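You operate a simulated robot arm through the tools that you are given. There is no shell and no other tool.

You are at the controls of a simulated robot arm. One attempt, no reset.

JOB
Wipe the dirt off the can in the grey cradle with the orange block.
Fine: the dirt lies on its lid; clamp it first with the blue lever; block back, lever open again, can into the low green tray. Set down upright: orange and grey block, little green can. What is to be rubbed or washed off counts as gone when no trace of it is left.

The check looks at the end state, three seconds after you hand in, the way a careful person would. Anything else that was tipped, shoved, dropped, spilled or broken makes it a failure. Lids that push on must go on centred and level and be pressed home; caps that screw on are set level and turned clockwise until they are tight.

ROBOT AND FRAMES
A 7-joint arm with a two-finger gripper, fixed in place. Base frame: the origin is at the foot of the arm, x ahead of it, y to its left, z up; the work surface is at about z = 0. Readings come in mm, degrees, newtons and seconds.
With the tool pointing down near the work surface it reaches from about 220 to 560 mm from the base axis. Its first joint turns from -166.0 to 166.0 degrees. Payload 1.2 kg.
The tool frame sits at the grasp point between the pads (the TCP): z along the fingers, y along the line on which they close. The tips reach 22 mm beyond it. Largest opening 92 mm; the body of the gripper starts 65 mm behind the TCP.
Orientation is that of the tool frame in the base frame, as [roll, pitch, yaw] about the fixed x, y, z axes, in that order (R = Rz(yaw) Ry(pitch) Rx(roll)). With the fingers straight down and closing along the base's y, the tool's x points along the base's -x, its y along +y and its z along -z.

CONTROLS
- The arm moves only by the tool jog_arm. Its argument "increments" is text: rows parted by semicolons, each of 7 numbers parted by spaces: the shift along the tool's x, y, z in m, then the turn, a rotation vector about the tool's x, y, z in degrees, then the gripper command, from -1 (shut) to 1 (fully open), values between in proportion. In form: dx dy dz ax ay az gripper; .... A call has 1 to 20 rows; each row shifts and turns the commanded pose from where the row before left it, along the tool's axes as they then stand. A row lasts 0.2 s, in which the tool goes at most 50 mm and 8.6 degrees; a call with a longer step from one row to the next is refused whole, and so is a gripper value outside its range. Where a pose cannot be reached the arm comes as near as it can. A force on the tool above 40 N (or 10 N above the force at the start of the call, whichever is more), or a blocked arm, ends the call early, and 0.2 s more pass. The fingers move at their own pace and stop on an object; they squeeze with about 20 N. The grip force told is the motor's: it shows also when the fingers shut on nothing. Time passes only in rows, and 0.2 s behind the last, so rows that do not move let the fingers close. It gives the time, the measured TCP pose, the force on the tool (base axes), the opening and the grip force at its end, in the units of the frame above (readings bear some noise), with the torque about the TCP (base axes, N m) and any sound that the robot's microphone picked up.
- Cameras (640 x 400 px; columns grow to the right, rows downward): "scene" is fixed at [50.7, -499.8, 598.5]; the picture's right is [0.85, -0.52, 0.00], its down [-0.33, -0.54, -0.77] and it looks along [0.40, 0.66, -0.63] (base axes); focal length 274 px, centre (320, 200). "wrist" rides on the gripper at [71, 19, -102] in the tool frame; the picture's right is [-0.26, 0.97, 0.00], its down [-0.75, -0.20, -0.62] and it looks along [-0.60, -0.16, 0.78] (tool axes); focal length 280 px, centre (320, 200). There is no depth. A picture from a camera that has moved, and an enlarged one, comes with that camera's place and axes in the base frame and with its lens.
- grab_frame(camera): a new picture of that camera. It takes no simulated time.
- zoom(camera, box): a new picture of the part [left, top, right, bottom] of that camera's present view, enlarged. It takes no simulated time.
- sign_off(): hands the job in; it is judged then, once.

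Nothing tells you positions but the pictures and the camera data. Unless the task says otherwise, let go and move clear before handing in.

The tools are called after ">>>" as a command line: name --argument value ..., lists and objects as JSON in quotes. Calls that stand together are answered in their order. jog_arm: Moves the arm, as the interface text tells. Its arguments: {"type":"object","properties":{"increments":{"type":"string"}},"required":["increments"]} The other tools are called the same way: grab_frame (camera) takes a picture; zoom (camera, box) takes an enlarged picture of a part of a camera's view; sign_off () hands the job in.

At the start:

```text
time: 0.0
tcp_pos: [385.1, -80.5, 357.2]
tool_rot: [-180.0, 0.0, -180.0]
ft_force: [-0.5, -0.3, -0.4]
wrist_torque: [-0.01, -0.02, -0.03]
grip_width: 92.1
gripper_force: 0.1
```

scene: 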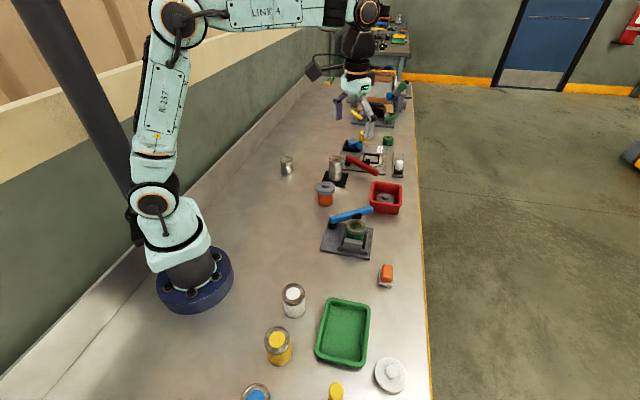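
wrist: 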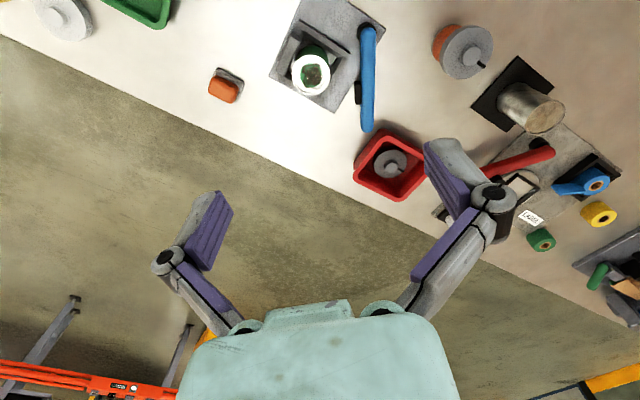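

I see the grey cradle with a small green can and a blue lever, an orange/grey block to its right and a low green tray nearer the camera. I'll look closer before moving.

>>> zoom --camera "scene" --box '[300, 190, 420, 300]'

>>> zoom --camera "wrist" --box '[190, 0, 400, 140]'

>>> zoom --camera "scene" --box '[240, 270, 440, 400]'

```text
3.64 times, centred on (360, 245) of scene
camera zoom: at [50.7, -499.8, 598.5], right [0.85, -0.52, 0.0], down [-0.33, -0.54, -0.77], along [0.4, 0.66, -0.63], focal length 996 px, centre (174, 36)
```

zoom: 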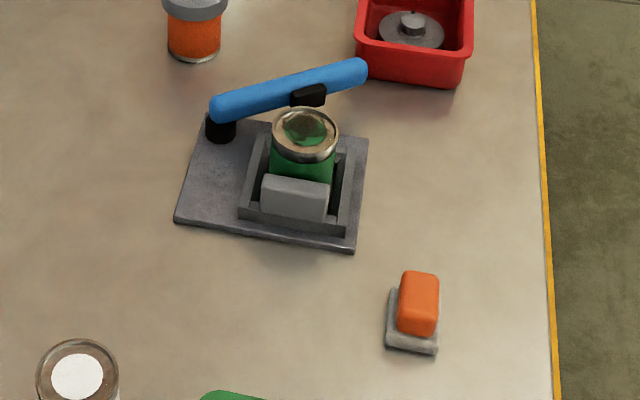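

```text
2.86 times, centred on (295, 70) of wrist
camera zoom: at [314.4, -59.4, 460.2], right [0.26, 0.97, 0.0], down [0.75, -0.2, 0.62], along [0.6, -0.16, -0.78], focal length 801 px, centre (391, 571)
```

zoom: 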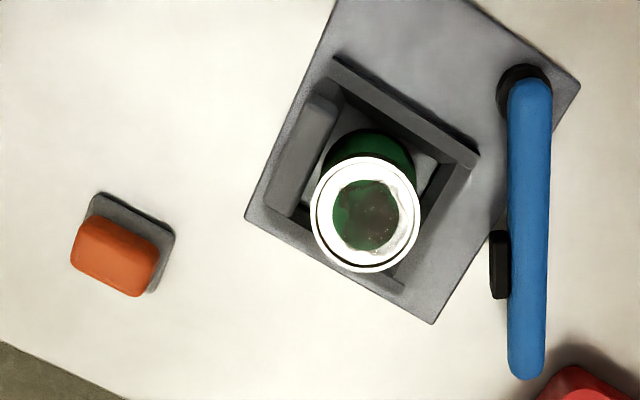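

```text
3.08 times, centred on (340, 335) of scene
camera zoom: at [50.7, -499.8, 598.5], right [0.85, -0.52, 0.0], down [-0.33, -0.54, -0.77], along [0.4, 0.66, -0.63], focal length 842 px, centre (258, -215)
```

zoom: 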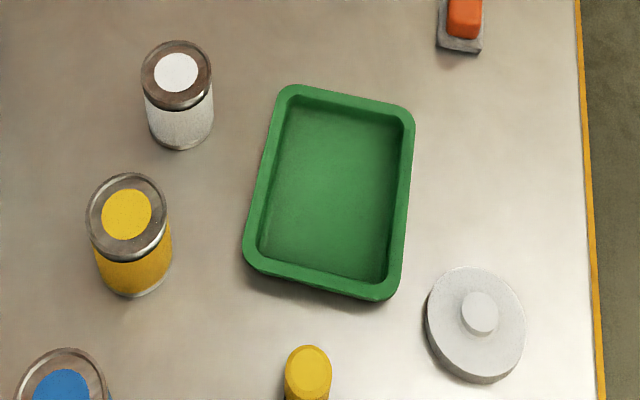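

The can lid is at about (410,-96,70), the lever pivot at about (387,-15) and the lever tip at about (515,-37). The block is near (406,-232) and the tray lies to its left in y-minus. I'll bring the wrist camera closer for better measurements.

>>> jog_arm --increments "0.017 0.002 0.0314 0 0 0 1;0.017 0.002 0.0314 0 0 0 1;0.017 0.002 0.0314 0 0 0 1;0.017 0.002 0.0314 0 0 0 1;0.017 0.002 0.0314 0 0 0 1;0 0 0 0 0 0 1"

>>> grab_frame --camera "wrist"

>>> grab_frame --camera "scene"

```text
time: 1.4
tcp_pos: [301.6, -71.3, 193.7]
tool_rot: [-180.0, 0.0, -179.9]
ft_force: [0.0, -0.2, 0.0]
wrist_torque: [0.01, 0.01, 0.01]
grip_width: 92.0
gripper_force: 0.1
```

```text
taken
camera wrist: at [230.1, -51.3, 297.1], right [0.26, 0.97, 0.0], down [0.75, -0.2, 0.62], along [0.6, -0.16, -0.78], focal length 280 px, centre (320, 200)
```

wrist: 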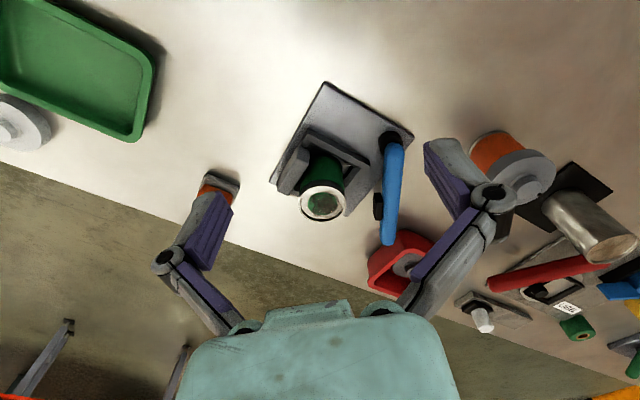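

```text
taken
```

scene: 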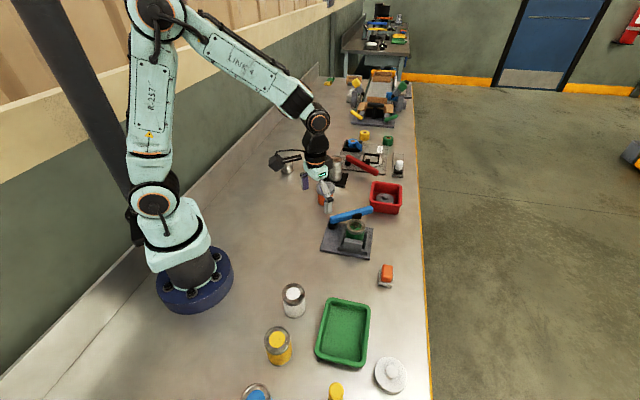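

The clamp unit is now in good view of the wrist camera. I'll enlarge it.

>>> zoom --camera "wrist" --box '[255, 70, 435, 260]'

>>> zoom --camera "scene" --box '[315, 195, 380, 265]'

>>> zoom --camera "scene" --box '[365, 250, 405, 300]'

```text
2.11 times, centred on (345, 165) of wrist
camera zoom: at [230.1, -51.3, 297.1], right [0.26, 0.97, 0.0], down [0.75, -0.2, 0.62], along [0.6, -0.16, -0.78], focal length 590 px, centre (267, 274)
```

zoom: 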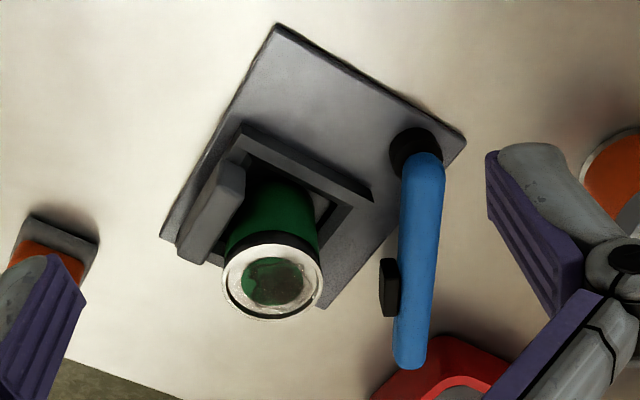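

```text
5.71 times, centred on (348, 230) of scene
camera zoom: at [50.7, -499.8, 598.5], right [0.85, -0.52, 0.0], down [-0.33, -0.54, -0.77], along [0.4, 0.66, -0.63], focal length 1564 px, centre (163, 29)
```

zoom: 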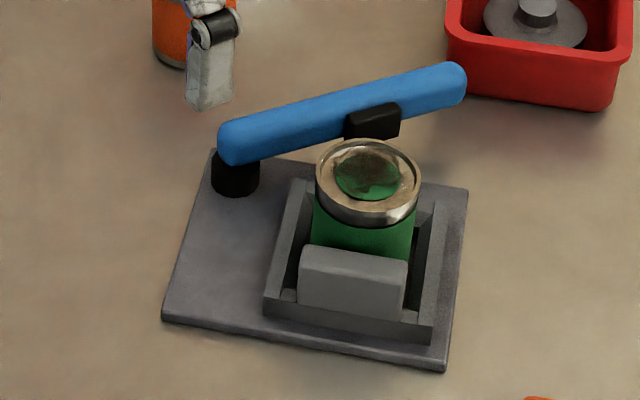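

```text
8.00 times, centred on (385, 275) of scene
camera zoom: at [50.7, -499.8, 598.5], right [0.85, -0.52, 0.0], down [-0.33, -0.54, -0.77], along [0.4, 0.66, -0.63], focal length 2190 px, centre (-200, -400)
```

zoom: 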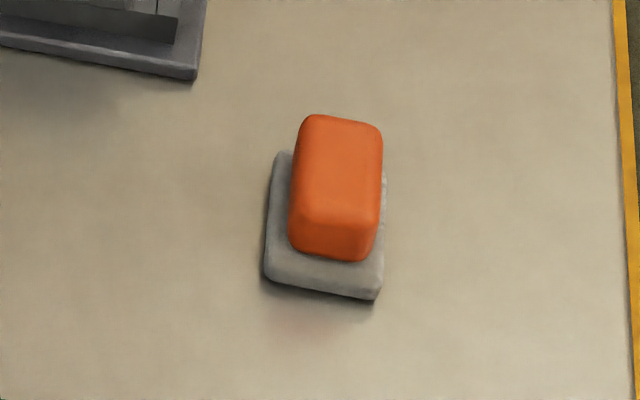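

The lever is a roughly 21 mm bar at z≈39. It pivots near (388,-12) and heads about -10.5°, and it swings horizontally so its black pad presses the can's side. I'll go over the lever near its tip, with the fingers across it.

>>> jog_arm --increments "-0.0332 0.0063 0.01 0 0 0 0.2;-0.0332 0.0063 0.01 0 0 0 0;-0.0332 0.0063 0.01 0 0 0 -0.13;-0.0332 0.0063 0.01 0 0 0 -0.13;-0.0332 0.0063 0.01 0 0 0 -0.13;-0.0332 0.0063 0.01 0 0 0 -0.13;0 0 0 0 0 5.25 -0.13;0 0 0 0 0 5.25 -0.13;0 0 0 0 0 0 -0.13"

>>> grab_frame --camera "wrist"

>>> zoom --camera "scene" --box '[310, 150, 430, 260]'

```text
time: 3.4
tcp_pos: [500.2, -32.5, 141.9]
tool_rot: [179.9, 0.0, 169.4]
ft_force: [0.1, 0.1, -0.4]
wrist_torque: [-0.06, 0.01, -0.05]
grip_width: 40.1
gripper_force: 0.1
```

```text
taken
camera wrist: at [433.7, 1.2, 243.8], right [0.43, 0.9, 0.0], down [0.7, -0.34, 0.62], along [0.56, -0.27, -0.78], focal length 280 px, centre (320, 200)
```

wrist: 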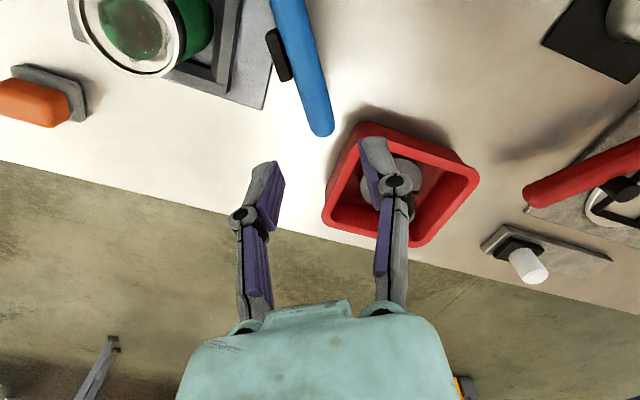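

```text
3.64 times, centred on (370, 205) of scene
camera zoom: at [50.7, -499.8, 598.5], right [0.85, -0.52, 0.0], down [-0.33, -0.54, -0.77], along [0.4, 0.66, -0.63], focal length 996 px, centre (138, 182)
```

zoom: 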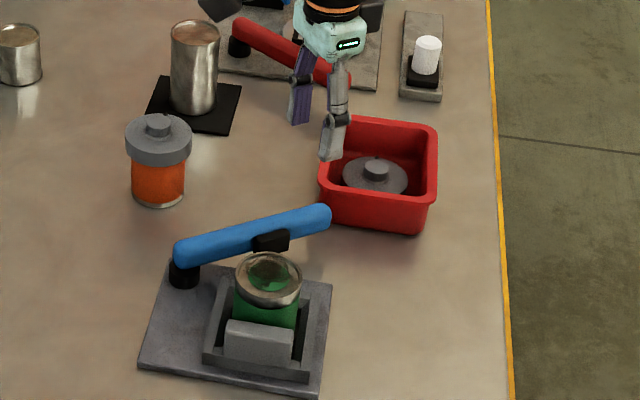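

The lever tip is confirmed at about (513..523,-36), and the red tray corner is about 20 mm away from the fingers. I'll descend around the lever and then grip it.

>>> jog_arm --increments "0 0 0.025 0 0 0 -0.13;0 0 0.025 0 0 0 -0.13;0 0 0.02 0 0 0 -0.13;0 0 0.015 0 0 0 -0.13;0 0 0.006 0 0 0 -0.13;0 0 0 0 0 0 -0.13"

>>> grab_frame --camera "wrist"

>>> zoom --camera "scene" --box '[310, 150, 430, 260]'

```text
time: 4.8
tcp_pos: [498.9, -32.5, 51.6]
tool_rot: [-180.0, 0.0, 169.5]
ft_force: [-0.4, -0.6, -0.3]
wrist_torque: [0.02, -0.01, 0.01]
grip_width: 39.9
gripper_force: 0.0
```

```text
taken
camera wrist: at [432.2, 1.6, 152.6], right [0.43, 0.9, 0.0], down [0.7, -0.34, 0.62], along [0.56, -0.27, -0.78], focal length 280 px, centre (320, 200)
```

wrist: 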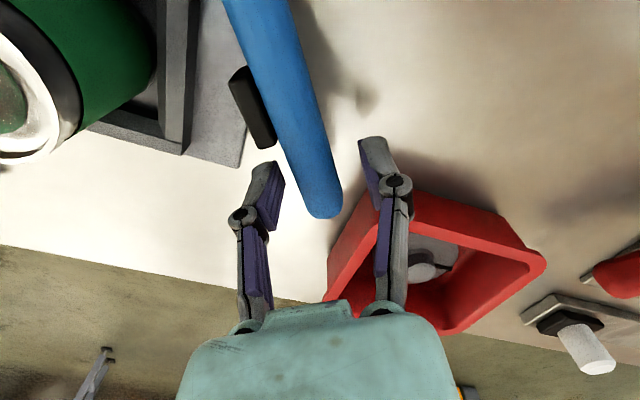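

```text
3.64 times, centred on (370, 205) of scene
camera zoom: at [50.7, -499.8, 598.5], right [0.85, -0.52, 0.0], down [-0.33, -0.54, -0.77], along [0.4, 0.66, -0.63], focal length 996 px, centre (138, 182)
```

zoom: 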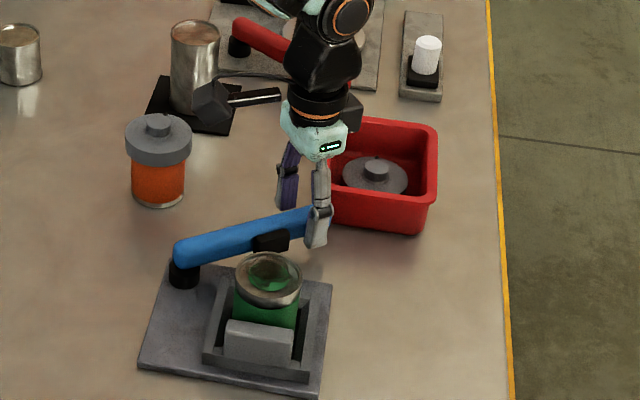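

The fingers straddle the lever. I'll grip it and begin to swing it toward the can.

>>> jog_arm --increments "0 0 0 0 0 0 -1;0 0 0 0 0 0 -1;0 0 0 0 0 0 -1"

>>> jog_arm --increments "0.00028 -0.00787 0 0 0 4 -1;0.00028 -0.00787 0 0 0 4 -1;0.00028 -0.00787 0 0 0 4 -1;0.00028 -0.00787 0 0 0 4 -1;0 0 0 0 0 0 -1"

>>> zoom --camera "scene" --box '[310, 150, 430, 260]'

```text
time: 5.6
tcp_pos: [498.7, -32.2, 50.9]
tool_rot: [-179.8, -0.1, 169.2]
ft_force: [-6.4, -19.6, 8.0]
wrist_torque: [-0.37, 0.24, 0.44]
grip_width: 19.8
gripper_force: 27.8
```

```text
time: 6.8
tcp_pos: [488.3, -62.6, 50.3]
tool_rot: [-180.0, 0.0, 153.6]
ft_force: [-8.7, 1.0, 20.0]
wrist_torque: [0.06, 0.19, 0.25]
grip_width: 19.8
gripper_force: 28.0
```

```text
3.64 times, centred on (370, 205) of scene
camera zoom: at [50.7, -499.8, 598.5], right [0.85, -0.52, 0.0], down [-0.33, -0.54, -0.77], along [0.4, 0.66, -0.63], focal length 996 px, centre (138, 182)
```

zoom: 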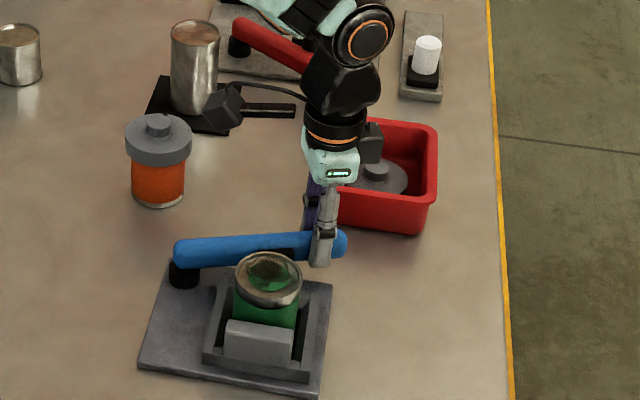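

The lever follows, now heading about -26°. I'll relax the grip to a loose straddle to drop the built-up force, and continue the arc.

>>> jog_arm --increments "0 0 0 0 0 0 -0.47;0 0 0 0 0 0 -0.47"

>>> jog_arm --increments "0.00028 -0.00787 0 0 0 4 -0.47;0.00028 -0.00787 0 0 0 4 -0.47;0.00028 -0.00787 0 0 0 4 -0.47;0 0 0 0 0 0 -0.47"

>>> zoom --camera "scene" --box '[310, 150, 430, 260]'

>>> grab_frame --camera "wrist"

```text
time: 7.4
tcp_pos: [488.6, -62.2, 50.9]
tool_rot: [-179.9, 0.0, 153.5]
ft_force: [0.1, -0.1, -0.2]
wrist_torque: [-0.01, 0.01, 0.01]
grip_width: 24.3
gripper_force: 0.1
```

```text
time: 8.4
tcp_pos: [476.6, -82.4, 50.0]
tool_rot: [-180.0, 0.0, 141.4]
ft_force: [0.2, -0.5, -0.5]
wrist_torque: [-0.01, 0.02, 0.01]
grip_width: 24.7
gripper_force: 0.3
```

```text
3.64 times, centred on (370, 205) of scene
camera zoom: at [50.7, -499.8, 598.5], right [0.85, -0.52, 0.0], down [-0.33, -0.54, -0.77], along [0.4, 0.66, -0.63], focal length 996 px, centre (138, 182)
```

zoom: 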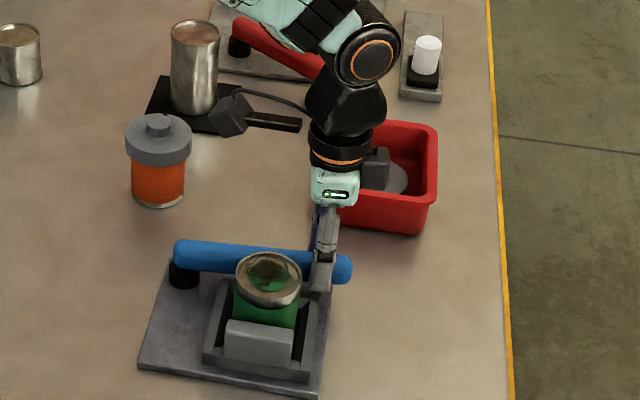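

```text
taken
camera wrist: at [433.0, -22.9, 152.8], right [0.81, 0.59, 0.0], down [0.46, -0.63, 0.63], along [0.37, -0.5, -0.78], focal length 280 px, centre (320, 200)
```

wrist: 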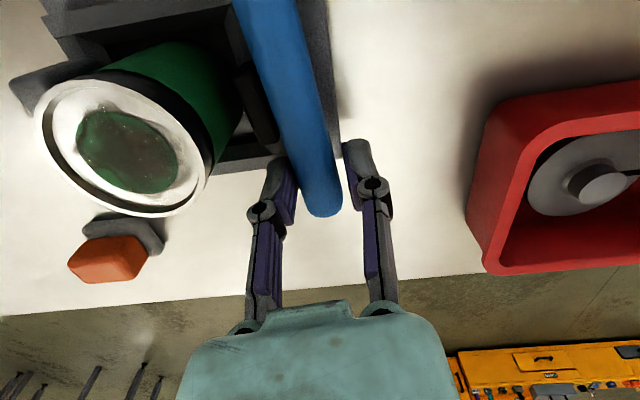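

The lever is now near the can. I'll continue in small steps until the pad presses.

>>> jog_arm --increments "0.00007 -0.00394 0 0 0 2 -0.47;0.00007 -0.00394 0 0 0 2 -0.47;0.00007 -0.00394 0 0 0 2 -0.47;0 0 0 0 0 0 -0.47"

>>> zoom --camera "scene" --box '[310, 190, 390, 260]'

>>> grab_frame --camera "wrist"

```text
time: 9.4
tcp_pos: [468.9, -90.9, 51.5]
tool_rot: [-180.0, 0.0, 135.5]
ft_force: [-0.2, 0.0, -0.6]
wrist_torque: [0.02, 0.0, 0.02]
grip_width: 24.2
gripper_force: 0.1
```

```text
5.71 times, centred on (350, 225) of scene
camera zoom: at [50.7, -499.8, 598.5], right [0.85, -0.52, 0.0], down [-0.33, -0.54, -0.77], along [0.4, 0.66, -0.63], focal length 1564 px, centre (149, 57)
```

zoom: 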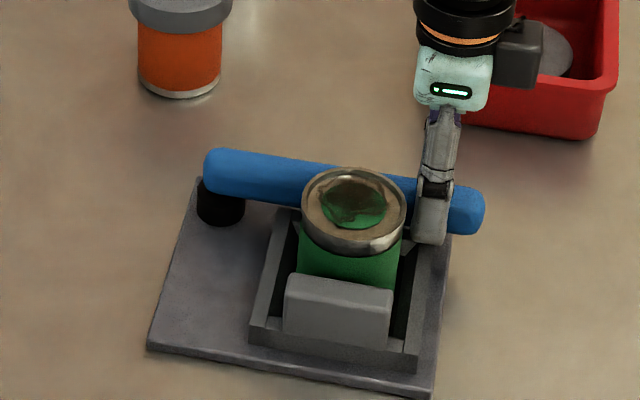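

```text
taken
camera wrist: at [432.0, -26.5, 152.9], right [0.86, 0.5, 0.0], down [0.39, -0.67, 0.62], along [0.32, -0.54, -0.78], focal length 280 px, centre (320, 200)
```

wrist: 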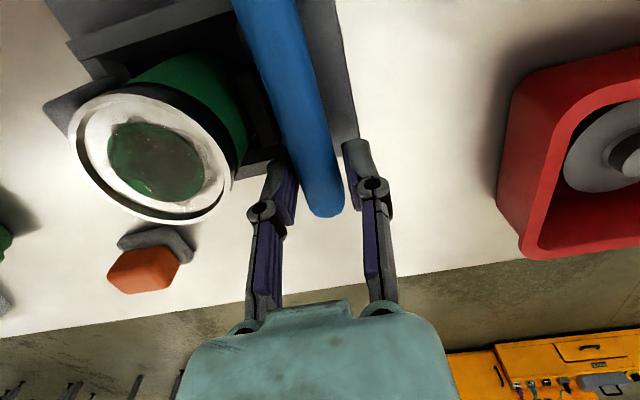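

No pressing force yet. I'll keep going in 2° steps.

>>> jog_arm --increments "0.00007 -0.00394 0 0 0 2 -0.47;0.00007 -0.00394 0 0 0 2 -0.47;0 0 0 0 0 0 -0.47"

>>> zoom --camera "wrist" --box '[60, 0, 400, 240]'

>>> zoom --camera "scene" --box '[310, 190, 390, 260]'

```text
time: 10.2
tcp_pos: [464.0, -93.8, 51.3]
tool_rot: [179.9, 0.0, 131.6]
ft_force: [7.4, 7.3, -1.6]
wrist_torque: [0.01, -0.24, 0.07]
grip_width: 30.8
gripper_force: 5.0
```

```text
1.67 times, centred on (230, 120) of wrist
camera zoom: at [430.7, -28.3, 153.6], right [0.9, 0.45, 0.0], down [0.35, -0.7, 0.62], along [0.28, -0.56, -0.78], focal length 467 px, centre (470, 333)
```

zoom: 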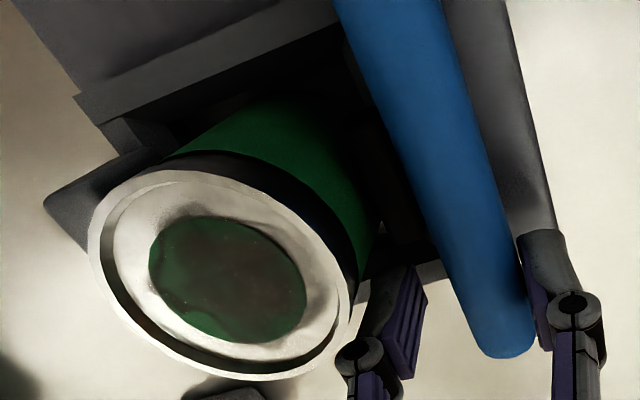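

```text
5.71 times, centred on (350, 225) of scene
camera zoom: at [50.7, -499.8, 598.5], right [0.85, -0.52, 0.0], down [-0.33, -0.54, -0.77], along [0.4, 0.66, -0.63], focal length 1564 px, centre (149, 57)
```

zoom: 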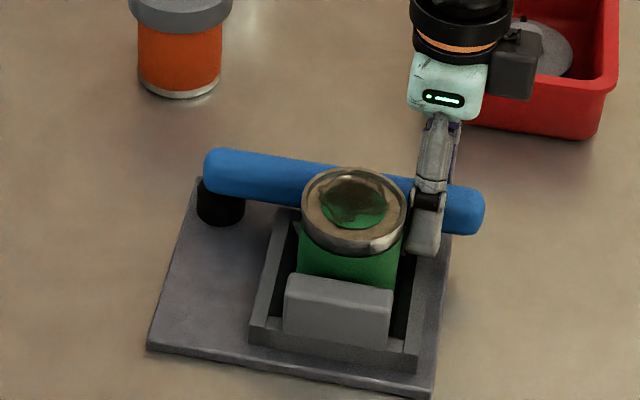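

The lever has stopped at about -46° and resists with about 10 N. I'll grip it and press a little more to be sure it is fully home.

>>> jog_arm --increments "0 0 0 0 0 0 -1;0 0 0 0 0 0 -1;0 0 0 0 0 0 -1"

>>> zoom --camera "scene" --box '[310, 190, 390, 260]'

```text
time: 10.7
tcp_pos: [467.0, -91.7, 51.4]
tool_rot: [179.2, 0.3, 132.1]
ft_force: [7.7, 0.6, -6.0]
wrist_torque: [0.02, -0.09, 0.55]
grip_width: 20.2
gripper_force: 27.5
stopped in row 2: the force on the tool passed its limit at 42 N (the readings are from after the stop); the commanded pose is now the measured one
```

```text
5.71 times, centred on (350, 225) of scene
camera zoom: at [50.7, -499.8, 598.5], right [0.85, -0.52, 0.0], down [-0.33, -0.54, -0.77], along [0.4, 0.66, -0.63], focal length 1564 px, centre (149, 57)
```

zoom: 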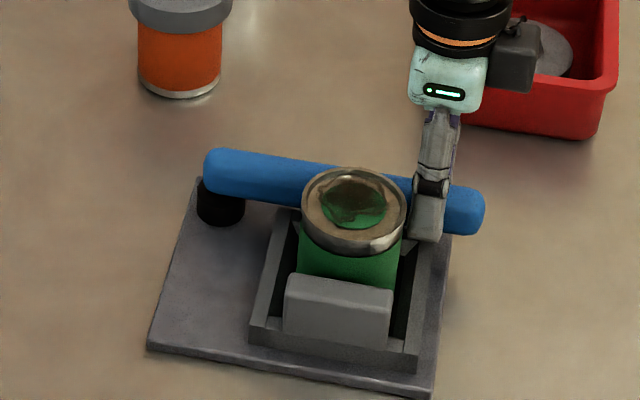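

The lever is firmly at its stop. I'll release it and go straight up.

>>> jog_arm --increments "0 0 0 0 0 0 -0.45;0 0 0 0 0 0 -0.4;0 0 -0.02 0 0 0 -0.4;0 0 -0.03 0 0 0 -0.4;0 0 -0.04 0 0 0 -0.4;0 0 -0.04 0 0 0 -0.4;0 0 0 0 0 0 0"

>>> zoom --camera "scene" --box '[310, 190, 390, 260]'

>>> grab_frame --camera "wrist"

```text
time: 12.3
tcp_pos: [463.6, -94.4, 184.3]
tool_rot: [179.3, 0.1, 132.1]
ft_force: [-0.5, -0.9, -0.4]
wrist_torque: [0.01, 0.04, 0.01]
grip_width: 45.9
gripper_force: 0.1
```

```text
5.71 times, centred on (350, 225) of scene
camera zoom: at [50.7, -499.8, 598.5], right [0.85, -0.52, 0.0], down [-0.33, -0.54, -0.77], along [0.4, 0.66, -0.63], focal length 1564 px, centre (149, 57)
```

zoom: 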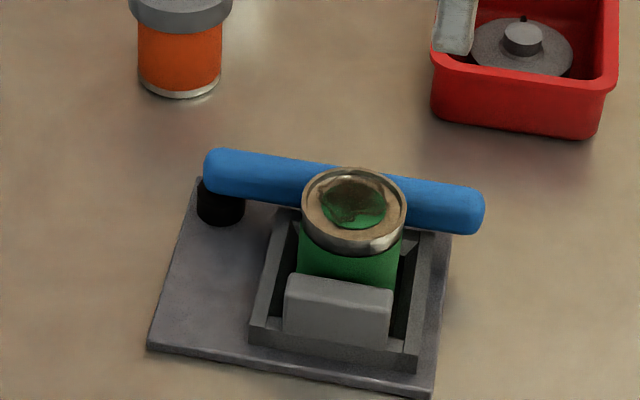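

```text
taken
camera wrist: at [428.9, -28.7, 286.9], right [0.89, 0.45, 0.01], down [0.35, -0.7, 0.63], along [0.29, -0.55, -0.78], focal length 280 px, centre (320, 200)
```

wrist: 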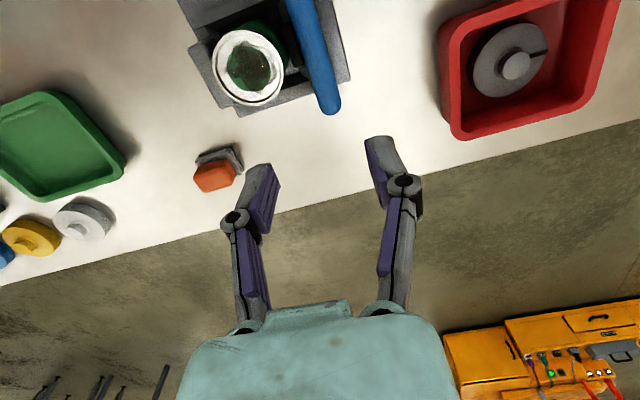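

The lever stays closed, so the can is clamped. Next is the block: about 34x50 mm at (407,-235), long axis about +45° in base. I'll move above it and look.

>>> jog_arm --increments "-0.01075 -0.02265 0.005 0 0 0 0.3;-0.01075 -0.02265 0.005 0 0 0 0.5;-0.01075 -0.02265 0.005 0 0 0 0.5;-0.01075 -0.02265 0.005 0 0 0 0.5;-0.01075 -0.02265 0.005 0 0 0 0.5;-0.01075 -0.02265 0.005 0 0 0 0.5;0 0 0 0.7 0 -2.9 0.5;0 0 0 0 0 0 0.5"

>>> grab_frame --camera "wrist"

>>> zoom --camera "scene" --box '[350, 220, 430, 300]'

```text
time: 14.1
tcp_pos: [408.0, -233.4, 151.9]
tool_rot: [-180.0, 0.3, 135.0]
ft_force: [0.3, 0.0, -0.7]
wrist_torque: [0.0, -0.01, 0.01]
grip_width: 68.9
gripper_force: 0.0
```

```text
taken
camera wrist: at [370.9, -167.1, 252.8], right [0.87, 0.5, 0.0], down [0.39, -0.68, 0.63], along [0.31, -0.54, -0.78], focal length 280 px, centre (320, 200)
```

wrist: 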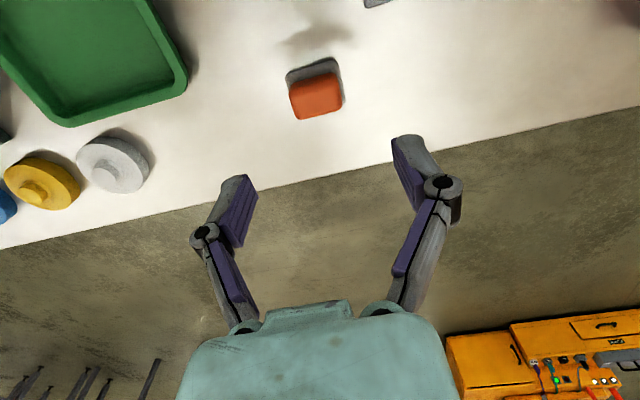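

```text
5.00 times, centred on (390, 260) of scene
camera zoom: at [50.7, -499.8, 598.5], right [0.85, -0.52, 0.0], down [-0.33, -0.54, -0.77], along [0.4, 0.66, -0.63], focal length 1369 px, centre (-30, -100)
```

zoom: 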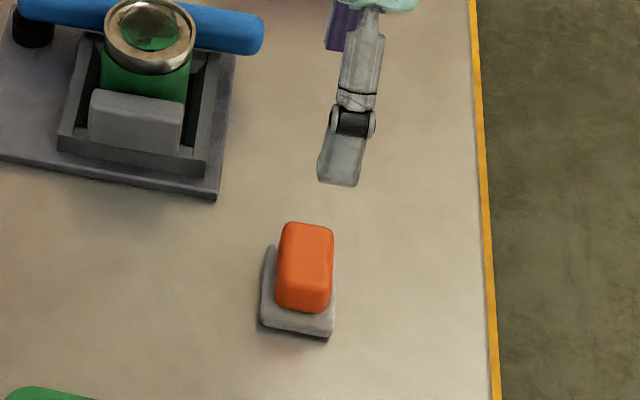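

>>> zoom --camera "wrist" --box '[260, 30, 380, 140]'

```text
3.64 times, centred on (320, 85) of wrist
camera zoom: at [370.9, -167.1, 252.8], right [0.87, 0.5, 0.0], down [0.39, -0.68, 0.63], along [0.31, -0.54, -0.78], focal length 1020 px, centre (320, 618)
```

zoom: 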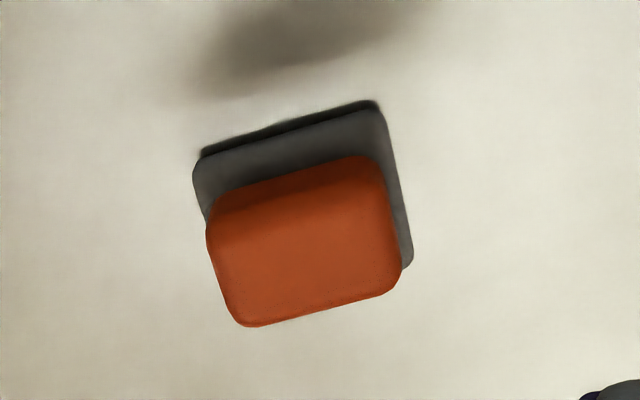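

The block centre is at (406,-233), its top at z≈34, with the axis at 45°, matching the tool. I'll descend to just above it and check.

>>> jog_arm --increments "0.0017 -0.0011 0.03 0 -0.3 0 0.5;0 0 0.03 0 0 0 0.5;0 0 0.02 0 0 0 0.5;0 0 0 0 0 0 0.5"

>>> grab_frame --camera "wrist"

>>> zoom --camera "scene" --box '[350, 220, 430, 300]'

```text
time: 15.1
tcp_pos: [407.6, -233.7, 71.3]
tool_rot: [180.0, 0.6, 135.1]
ft_force: [1.1, 0.6, 0.2]
wrist_torque: [0.0, -0.01, -0.03]
grip_width: 69.1
gripper_force: 0.1
```

```text
taken
camera wrist: at [370.1, -167.4, 173.3], right [0.87, 0.5, 0.0], down [0.38, -0.67, 0.63], along [0.32, -0.55, -0.77], focal length 280 px, centre (320, 200)
```

wrist: 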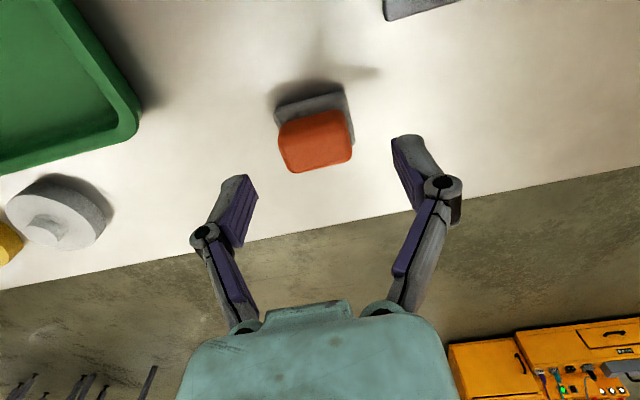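

```text
5.00 times, centred on (390, 260) of scene
camera zoom: at [50.7, -499.8, 598.5], right [0.85, -0.52, 0.0], down [-0.33, -0.54, -0.77], along [0.4, 0.66, -0.63], focal length 1369 px, centre (-30, -100)
```

zoom: 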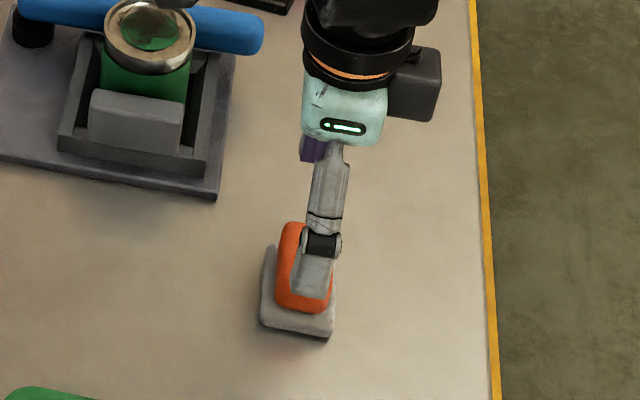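

The block is centred between the fingers within about 2 mm. I'll correct that and the small pitch, descend to z≈35 and grip.

>>> jog_arm --increments "0.0017 -0.001 0.015 0 0.6 0 0.5;0 0 0.013 0 0 0 0.5;0 0 0.008 0 0 0 0.5;0 0 0 0 0 0 0.5"

>>> zoom --camera "scene" --box '[350, 220, 430, 300]'

>>> grab_frame --camera "wrist"

```text
time: 16.1
tcp_pos: [405.6, -233.2, 34.7]
tool_rot: [180.0, 0.0, 135.0]
ft_force: [-0.1, 0.7, -0.5]
wrist_torque: [0.02, 0.02, -0.03]
grip_width: 69.1
gripper_force: 0.1
```

```text
5.00 times, centred on (390, 260) of scene
camera zoom: at [50.7, -499.8, 598.5], right [0.85, -0.52, 0.0], down [-0.33, -0.54, -0.77], along [0.4, 0.66, -0.63], focal length 1369 px, centre (-30, -100)
```

zoom: 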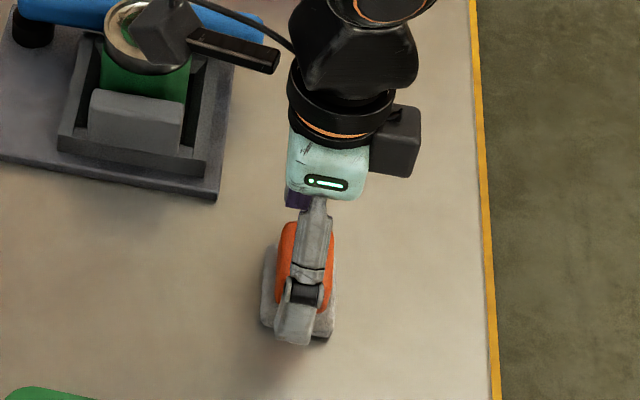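

```text
taken
camera wrist: at [369.3, -167.0, 137.2], right [0.87, 0.5, 0.0], down [0.39, -0.68, 0.62], along [0.31, -0.54, -0.78], focal length 280 px, centre (320, 200)
```

wrist: 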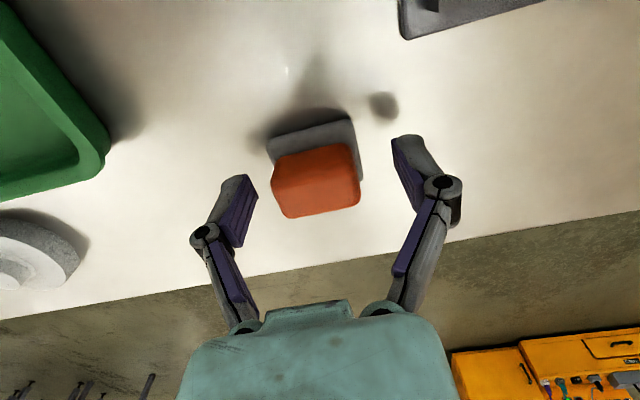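

The block is well aligned. I'll close on it.

>>> jog_arm --increments "0 0 0 0 0 0 0;0 0 0 0 0 0 -0.3;0 0 0 0 0 0 -1;0 0 0 0 0 0 -1;0 0 0 0 0 0 -1"

>>> grab_frame --camera "wrist"

```text
time: 17.3
tcp_pos: [405.8, -232.8, 36.3]
tool_rot: [179.9, -0.1, 135.0]
ft_force: [-1.0, -0.3, 4.3]
wrist_torque: [-0.04, 0.03, -0.03]
grip_width: 39.2
gripper_force: 20.0
```

```text
taken
camera wrist: at [369.4, -167.1, 137.6], right [0.87, 0.5, 0.0], down [0.39, -0.68, 0.62], along [0.31, -0.54, -0.78], focal length 280 px, centre (320, 200)
```

wrist: 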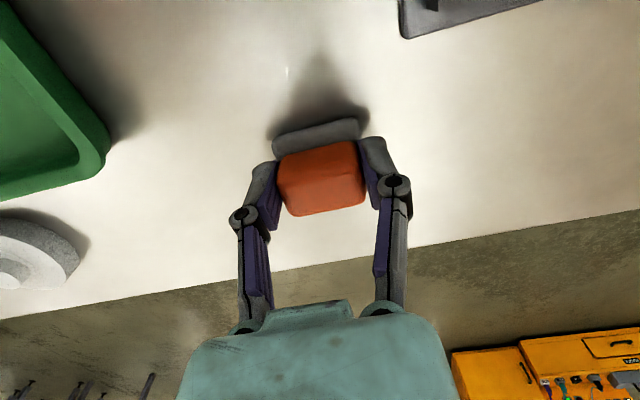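

The block is held. I'll lift it and carry it over the can at safe height.

>>> jog_arm --increments "0 0 -0.01 0 0 0 -1;0 0 -0.025 0 0 0 -1;0 0 -0.035 0 0 0 -1;0 0 -0.03 0 0 0 -1;0.0155 0.0167 0 0 0 0 -1;0.0155 0.0167 0 0 0 0 -1;0.0155 0.0167 0 0 0 0 -1;0.0155 0.0167 0 0 0 0 -1;0.0155 0.0167 0 0 0 0 -1;0.0155 0.0167 0 0 0 0 -1;0 0 0 0 0 0 -1;0 0 0 0 0 0 -1"

>>> grab_frame --camera "wrist"

>>> zoom --camera "scene" --box '[310, 180, 400, 260]'

```text
time: 19.9
tcp_pos: [409.8, -94.6, 136.8]
tool_rot: [179.9, -0.1, 135.0]
ft_force: [0.7, -0.4, -1.2]
wrist_torque: [0.01, 0.01, -0.01]
grip_width: 39.3
gripper_force: 20.1
```

```text
taken
camera wrist: at [372.8, -30.0, 238.4], right [0.87, 0.5, 0.0], down [0.39, -0.68, 0.62], along [0.31, -0.54, -0.78], focal length 280 px, centre (320, 200)
```

wrist: 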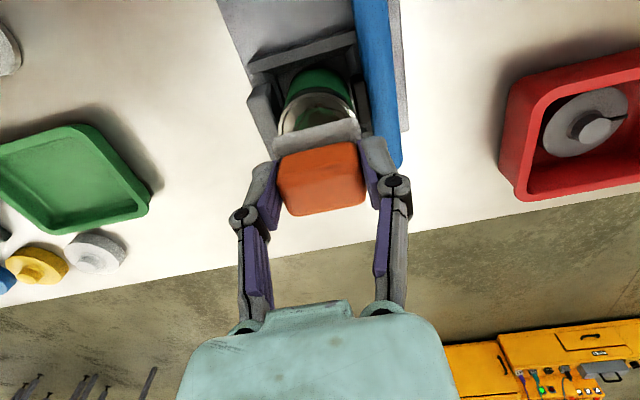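

```text
5.00 times, centred on (355, 220) of scene
camera zoom: at [50.7, -499.8, 598.5], right [0.85, -0.52, 0.0], down [-0.33, -0.54, -0.77], along [0.4, 0.66, -0.63], focal length 1369 px, centre (145, 100)
```

zoom: 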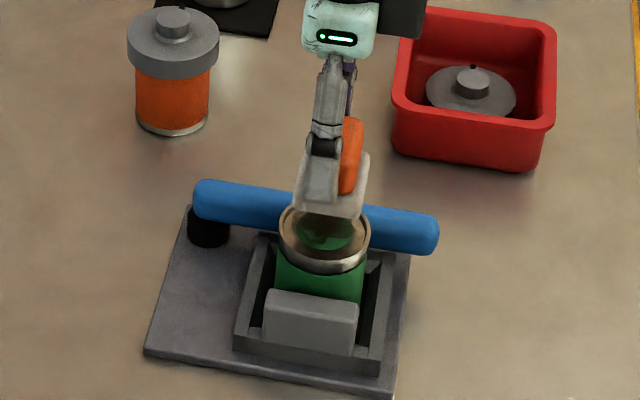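

Over the lid now. I'll descend slowly until contact.

>>> jog_arm --increments "0 -0.001 0.01 0 0 0 -1;0 0 0.01 0 0 0 -1;0 0 0.004 0 0 0 -1;0 0 0 0 0 0 -1"

>>> zoom --camera "scene" --box '[310, 180, 400, 260]'

```text
time: 20.9
tcp_pos: [408.1, -96.2, 110.4]
tool_rot: [-179.9, -0.1, 135.0]
ft_force: [0.6, -0.5, -0.9]
wrist_torque: [0.04, -0.03, -0.02]
grip_width: 39.2
gripper_force: 19.9
```

```text
5.00 times, centred on (355, 220) of scene
camera zoom: at [50.7, -499.8, 598.5], right [0.85, -0.52, 0.0], down [-0.33, -0.54, -0.77], along [0.4, 0.66, -0.63], focal length 1369 px, centre (145, 100)
```

zoom: 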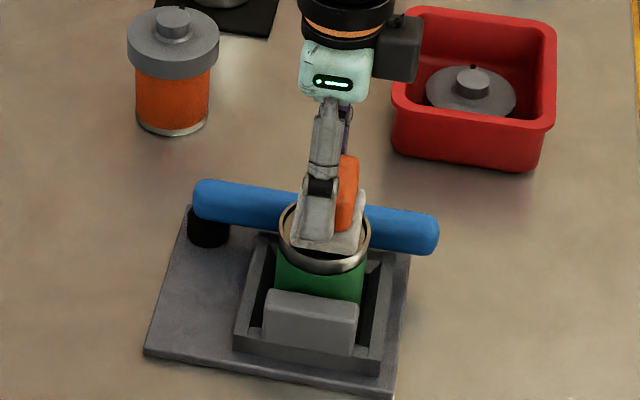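

>>> jog_arm --increments "0 0 0.002 0 0 0 -1;0 0 0.0015 0 0 0 -1;0 0 0 0 0 0 -1"

>>> jog_arm --increments "0 0 0.0015 0 0 0 -1;0 0 0 0 0 0 -1"

>>> zoom --camera "scene" --box '[310, 180, 400, 260]'

```text
time: 21.7
tcp_pos: [409.8, -95.8, 107.0]
tool_rot: [179.9, 0.1, 134.8]
ft_force: [1.4, -2.9, 16.0]
wrist_torque: [-0.05, -0.03, 0.03]
grip_width: 39.5
gripper_force: 20.3
```

```text
time: 22.3
tcp_pos: [407.7, -96.8, 105.5]
tool_rot: [-179.9, 0.0, 135.0]
ft_force: [2.6, -0.5, 16.0]
wrist_torque: [-0.03, -0.07, 0.01]
grip_width: 39.1
gripper_force: 20.1
```

```text
5.00 times, centred on (355, 220) of scene
camera zoom: at [50.7, -499.8, 598.5], right [0.85, -0.52, 0.0], down [-0.33, -0.54, -0.77], along [0.4, 0.66, -0.63], focal length 1369 px, centre (145, 100)
```

zoom: 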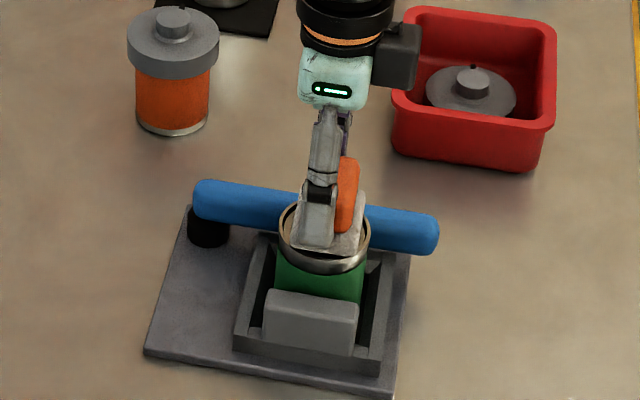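

Contact at about 16 N down force. I'll rub in strokes across the lid.

>>> jog_arm --increments "-0.004 0 0 0 0 0 -1;-0.004 0 0 0 0 0 -1;0 0.005 0 0 0 0 -1;0 0.004 0 0 0 0 -1;0 -0.005 0 0 0 0 -1;0 -0.004 0 0 0 0 -1;0 -0.005 0 0 0 0 -1;0 -0.004 0 0 0 0 -1;0 0.005 0 0 0 0 -1;0 0.004 0 0 0 0 -1;0.004 0 0 0 0 0 -1;0.004 0 0 0 0 0 -1;0 0.005 0 0 0 0 -1;0 0.004 0 0 0 0 -1;0 -0.005 0 0 0 0 -1;0 -0.004 0 0 0 0 -1;0 -0.005 0 0 0 0 -1;0 -0.004 0 0 0 0 -1;0 0.005 0 0 0 0 -1;0 0.004 0 0 0 0 -1"

>>> jog_arm --increments "0.004 0 0 0 0 0 -1;0.004 0 0 0 0 0 -1;0 0.005 0 0 0 0 -1;0 0.004 0 0 0 0 -1;0 -0.005 0 0 0 0 -1;0 -0.004 0 0 0 0 -1;0 -0.005 0 0 0 0 -1;0 -0.004 0 0 0 0 -1;0 0.005 0 0 0 0 -1;0 0.004 0 0 0 0 -1;-0.004 0 0 0 0 0 -1;-0.004 0 0 0 0 0 -1;0 0 0 0 0 0 -1"

>>> zoom --camera "scene" --box '[310, 180, 400, 260]'

>>> grab_frame --camera "wrist"

```text
time: 26.5
tcp_pos: [408.2, -94.0, 106.7]
tool_rot: [180.0, -0.1, 135.0]
ft_force: [0.5, 0.1, 0.0]
wrist_torque: [0.02, 0.02, 0.0]
grip_width: 39.2
gripper_force: 19.6
```

```text
time: 29.3
tcp_pos: [407.7, -94.2, 105.8]
tool_rot: [-179.9, 0.0, 135.0]
ft_force: [-1.0, 2.9, 10.6]
wrist_torque: [0.04, 0.09, 0.0]
grip_width: 39.3
gripper_force: 19.7
```

```text
5.00 times, centred on (355, 220) of scene
camera zoom: at [50.7, -499.8, 598.5], right [0.85, -0.52, 0.0], down [-0.33, -0.54, -0.77], along [0.4, 0.66, -0.63], focal length 1369 px, centre (145, 100)
```

zoom: 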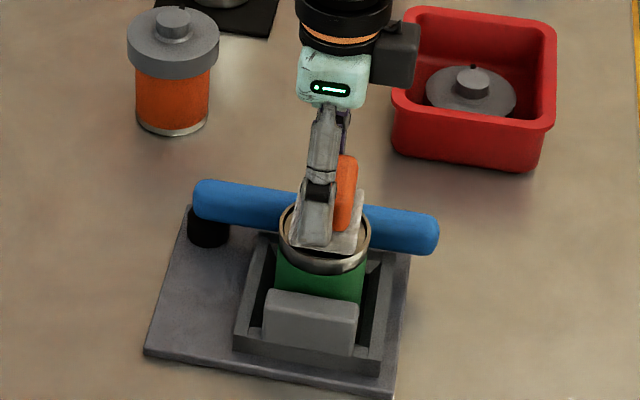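

```text
taken
camera wrist: at [372.3, -29.8, 208.1], right [0.87, 0.5, 0.0], down [0.39, -0.68, 0.62], along [0.31, -0.54, -0.78], focal length 280 px, centre (320, 200)
```

wrist: 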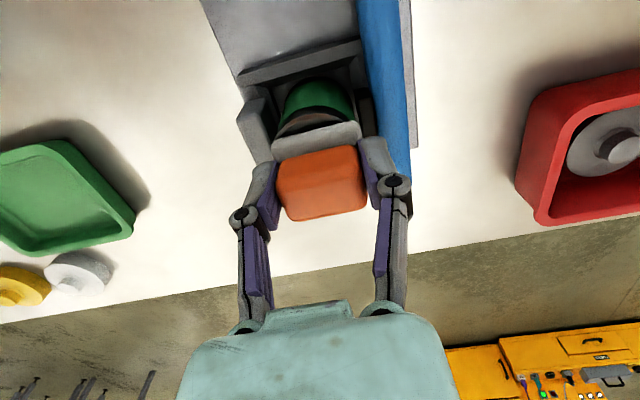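

I'll lift and step aside to look at the lid.

>>> jog_arm --increments "0 0 -0.02 0 0 0 -1;0 0 -0.02 0 0 0 -1;-0.03 0 -0.005 0 0 0 -1;-0.03 0 0 0 0 0 -1;-0.02 0 0 0 0 0 -1;0 0 0 0 0 0 -1"

>>> zoom --camera "wrist" --box '[230, 0, 390, 150]'

>>> zoom --camera "scene" --box '[330, 205, 380, 255]'

```text
time: 30.7
tcp_pos: [467.1, -151.9, 147.4]
tool_rot: [-180.0, -0.1, 134.9]
ft_force: [-0.2, 0.9, -0.9]
wrist_torque: [0.0, -0.02, 0.03]
grip_width: 39.0
gripper_force: 20.1
```

```text
2.67 times, centred on (310, 75) of wrist
camera zoom: at [429.4, -86.7, 249.4], right [0.87, 0.5, 0.0], down [0.39, -0.68, 0.62], along [0.31, -0.54, -0.78], focal length 748 px, centre (347, 533)
```

zoom: 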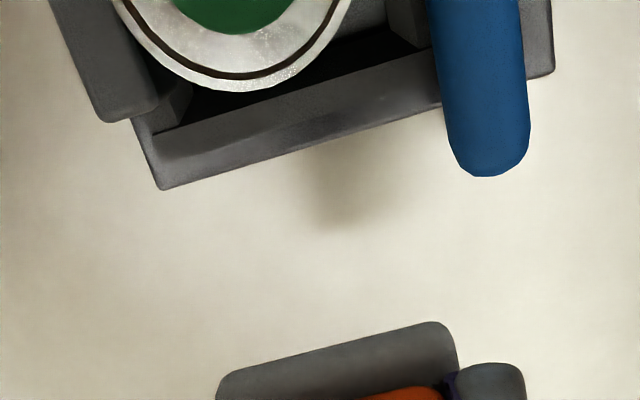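

```text
8.00 times, centred on (355, 230) of scene
camera zoom: at [50.7, -499.8, 598.5], right [0.85, -0.52, 0.0], down [-0.33, -0.54, -0.77], along [0.4, 0.66, -0.63], focal length 2190 px, centre (40, -40)
```

zoom: 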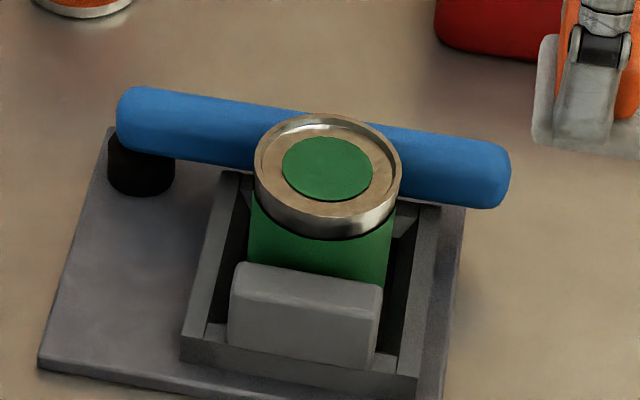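

The lid looks clean from the scene camera. I'll raise the arm for a close wrist-camera check.

>>> jog_arm --increments "0.015 0 -0.035 0 0 0 -1;0.015 0 -0.035 0 0 0 -1;0.015 0 -0.03 0 0 0 -1;0 0 0 0 0 0 -1"

>>> zoom --camera "wrist" --box '[270, 10, 350, 90]'

>>> zoom --camera "scene" --box '[340, 210, 370, 235]'

```text
time: 31.7
tcp_pos: [433.6, -121.9, 249.7]
tool_rot: [-180.0, -0.1, 135.0]
ft_force: [-1.5, 0.1, -0.5]
wrist_torque: [0.02, 0.02, 0.01]
grip_width: 39.4
gripper_force: 20.0
```

```text
5.00 times, centred on (310, 50) of wrist
camera zoom: at [398.0, -57.6, 351.6], right [0.87, 0.5, 0.0], down [0.39, -0.68, 0.62], along [0.31, -0.54, -0.78], focal length 1402 px, centre (370, 950)
```

zoom: 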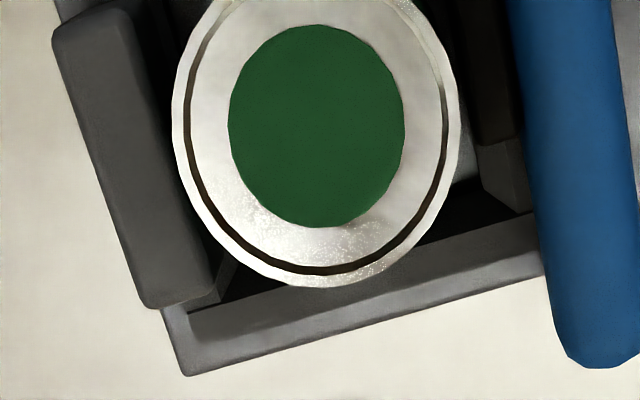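

```text
16.00 times, centred on (355, 222) of scene
camera zoom: at [50.7, -499.8, 598.5], right [0.85, -0.52, 0.0], down [-0.33, -0.54, -0.77], along [0.4, 0.66, -0.63], focal length 4380 px, centre (-240, -160)
```

zoom: 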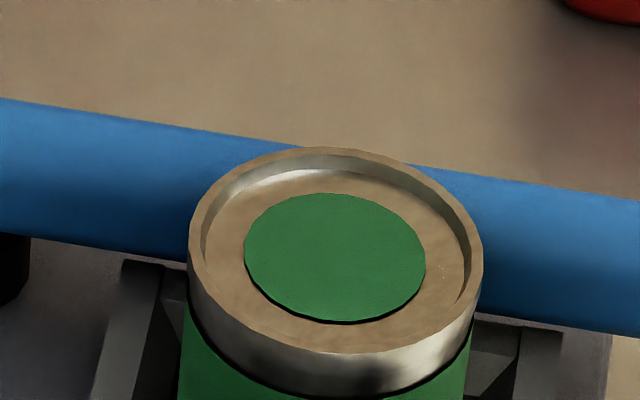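

The lid looks clean apart from faint specks toward the +e1 side. I'll zoom in further to see whether these are residue.

>>> zoom --camera "wrist" --box '[288, 44, 328, 70]'

>>> zoom --camera "scene" --box '[350, 215, 366, 232]'

>>> zoom --camera "scene" --box '[265, 325, 295, 350]'

```text
15.38 times, centred on (308, 57) of wrist
camera zoom: at [398.0, -57.6, 351.6], right [0.87, 0.5, 0.0], down [0.39, -0.68, 0.62], along [0.31, -0.54, -0.78], focal length 4314 px, centre (505, 2400)
```

zoom: 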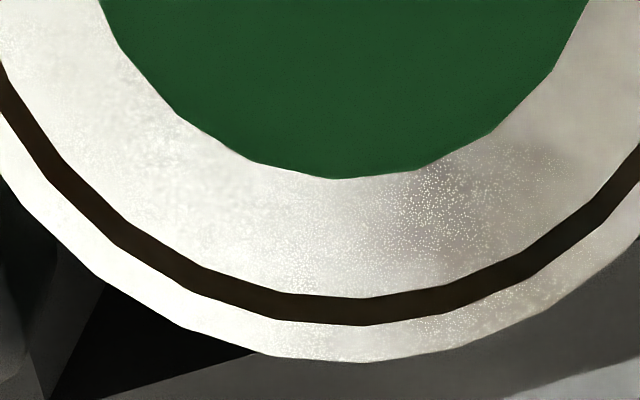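

```text
16.00 times, centred on (358, 224) of scene
camera zoom: at [50.7, -499.8, 598.5], right [0.85, -0.52, 0.0], down [-0.33, -0.54, -0.77], along [0.4, 0.66, -0.63], focal length 4380 px, centre (-288, -176)
```

zoom: 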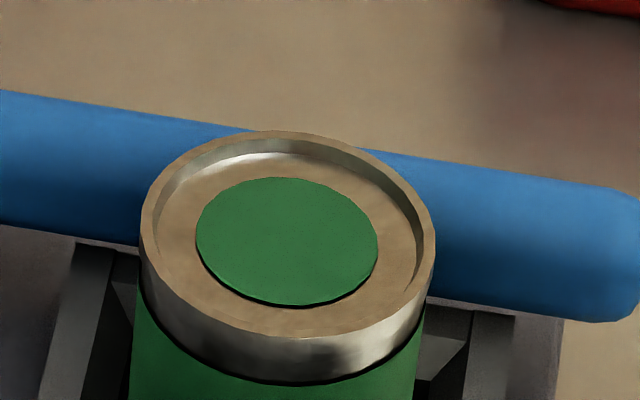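

```text
16.00 times, centred on (280, 338) of scene
camera zoom: at [50.7, -499.8, 598.5], right [0.85, -0.52, 0.0], down [-0.33, -0.54, -0.77], along [0.4, 0.66, -0.63], focal length 4380 px, centre (960, -2000)
```

zoom: 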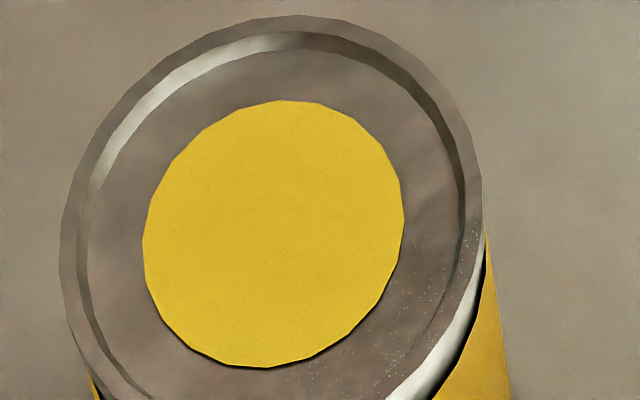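

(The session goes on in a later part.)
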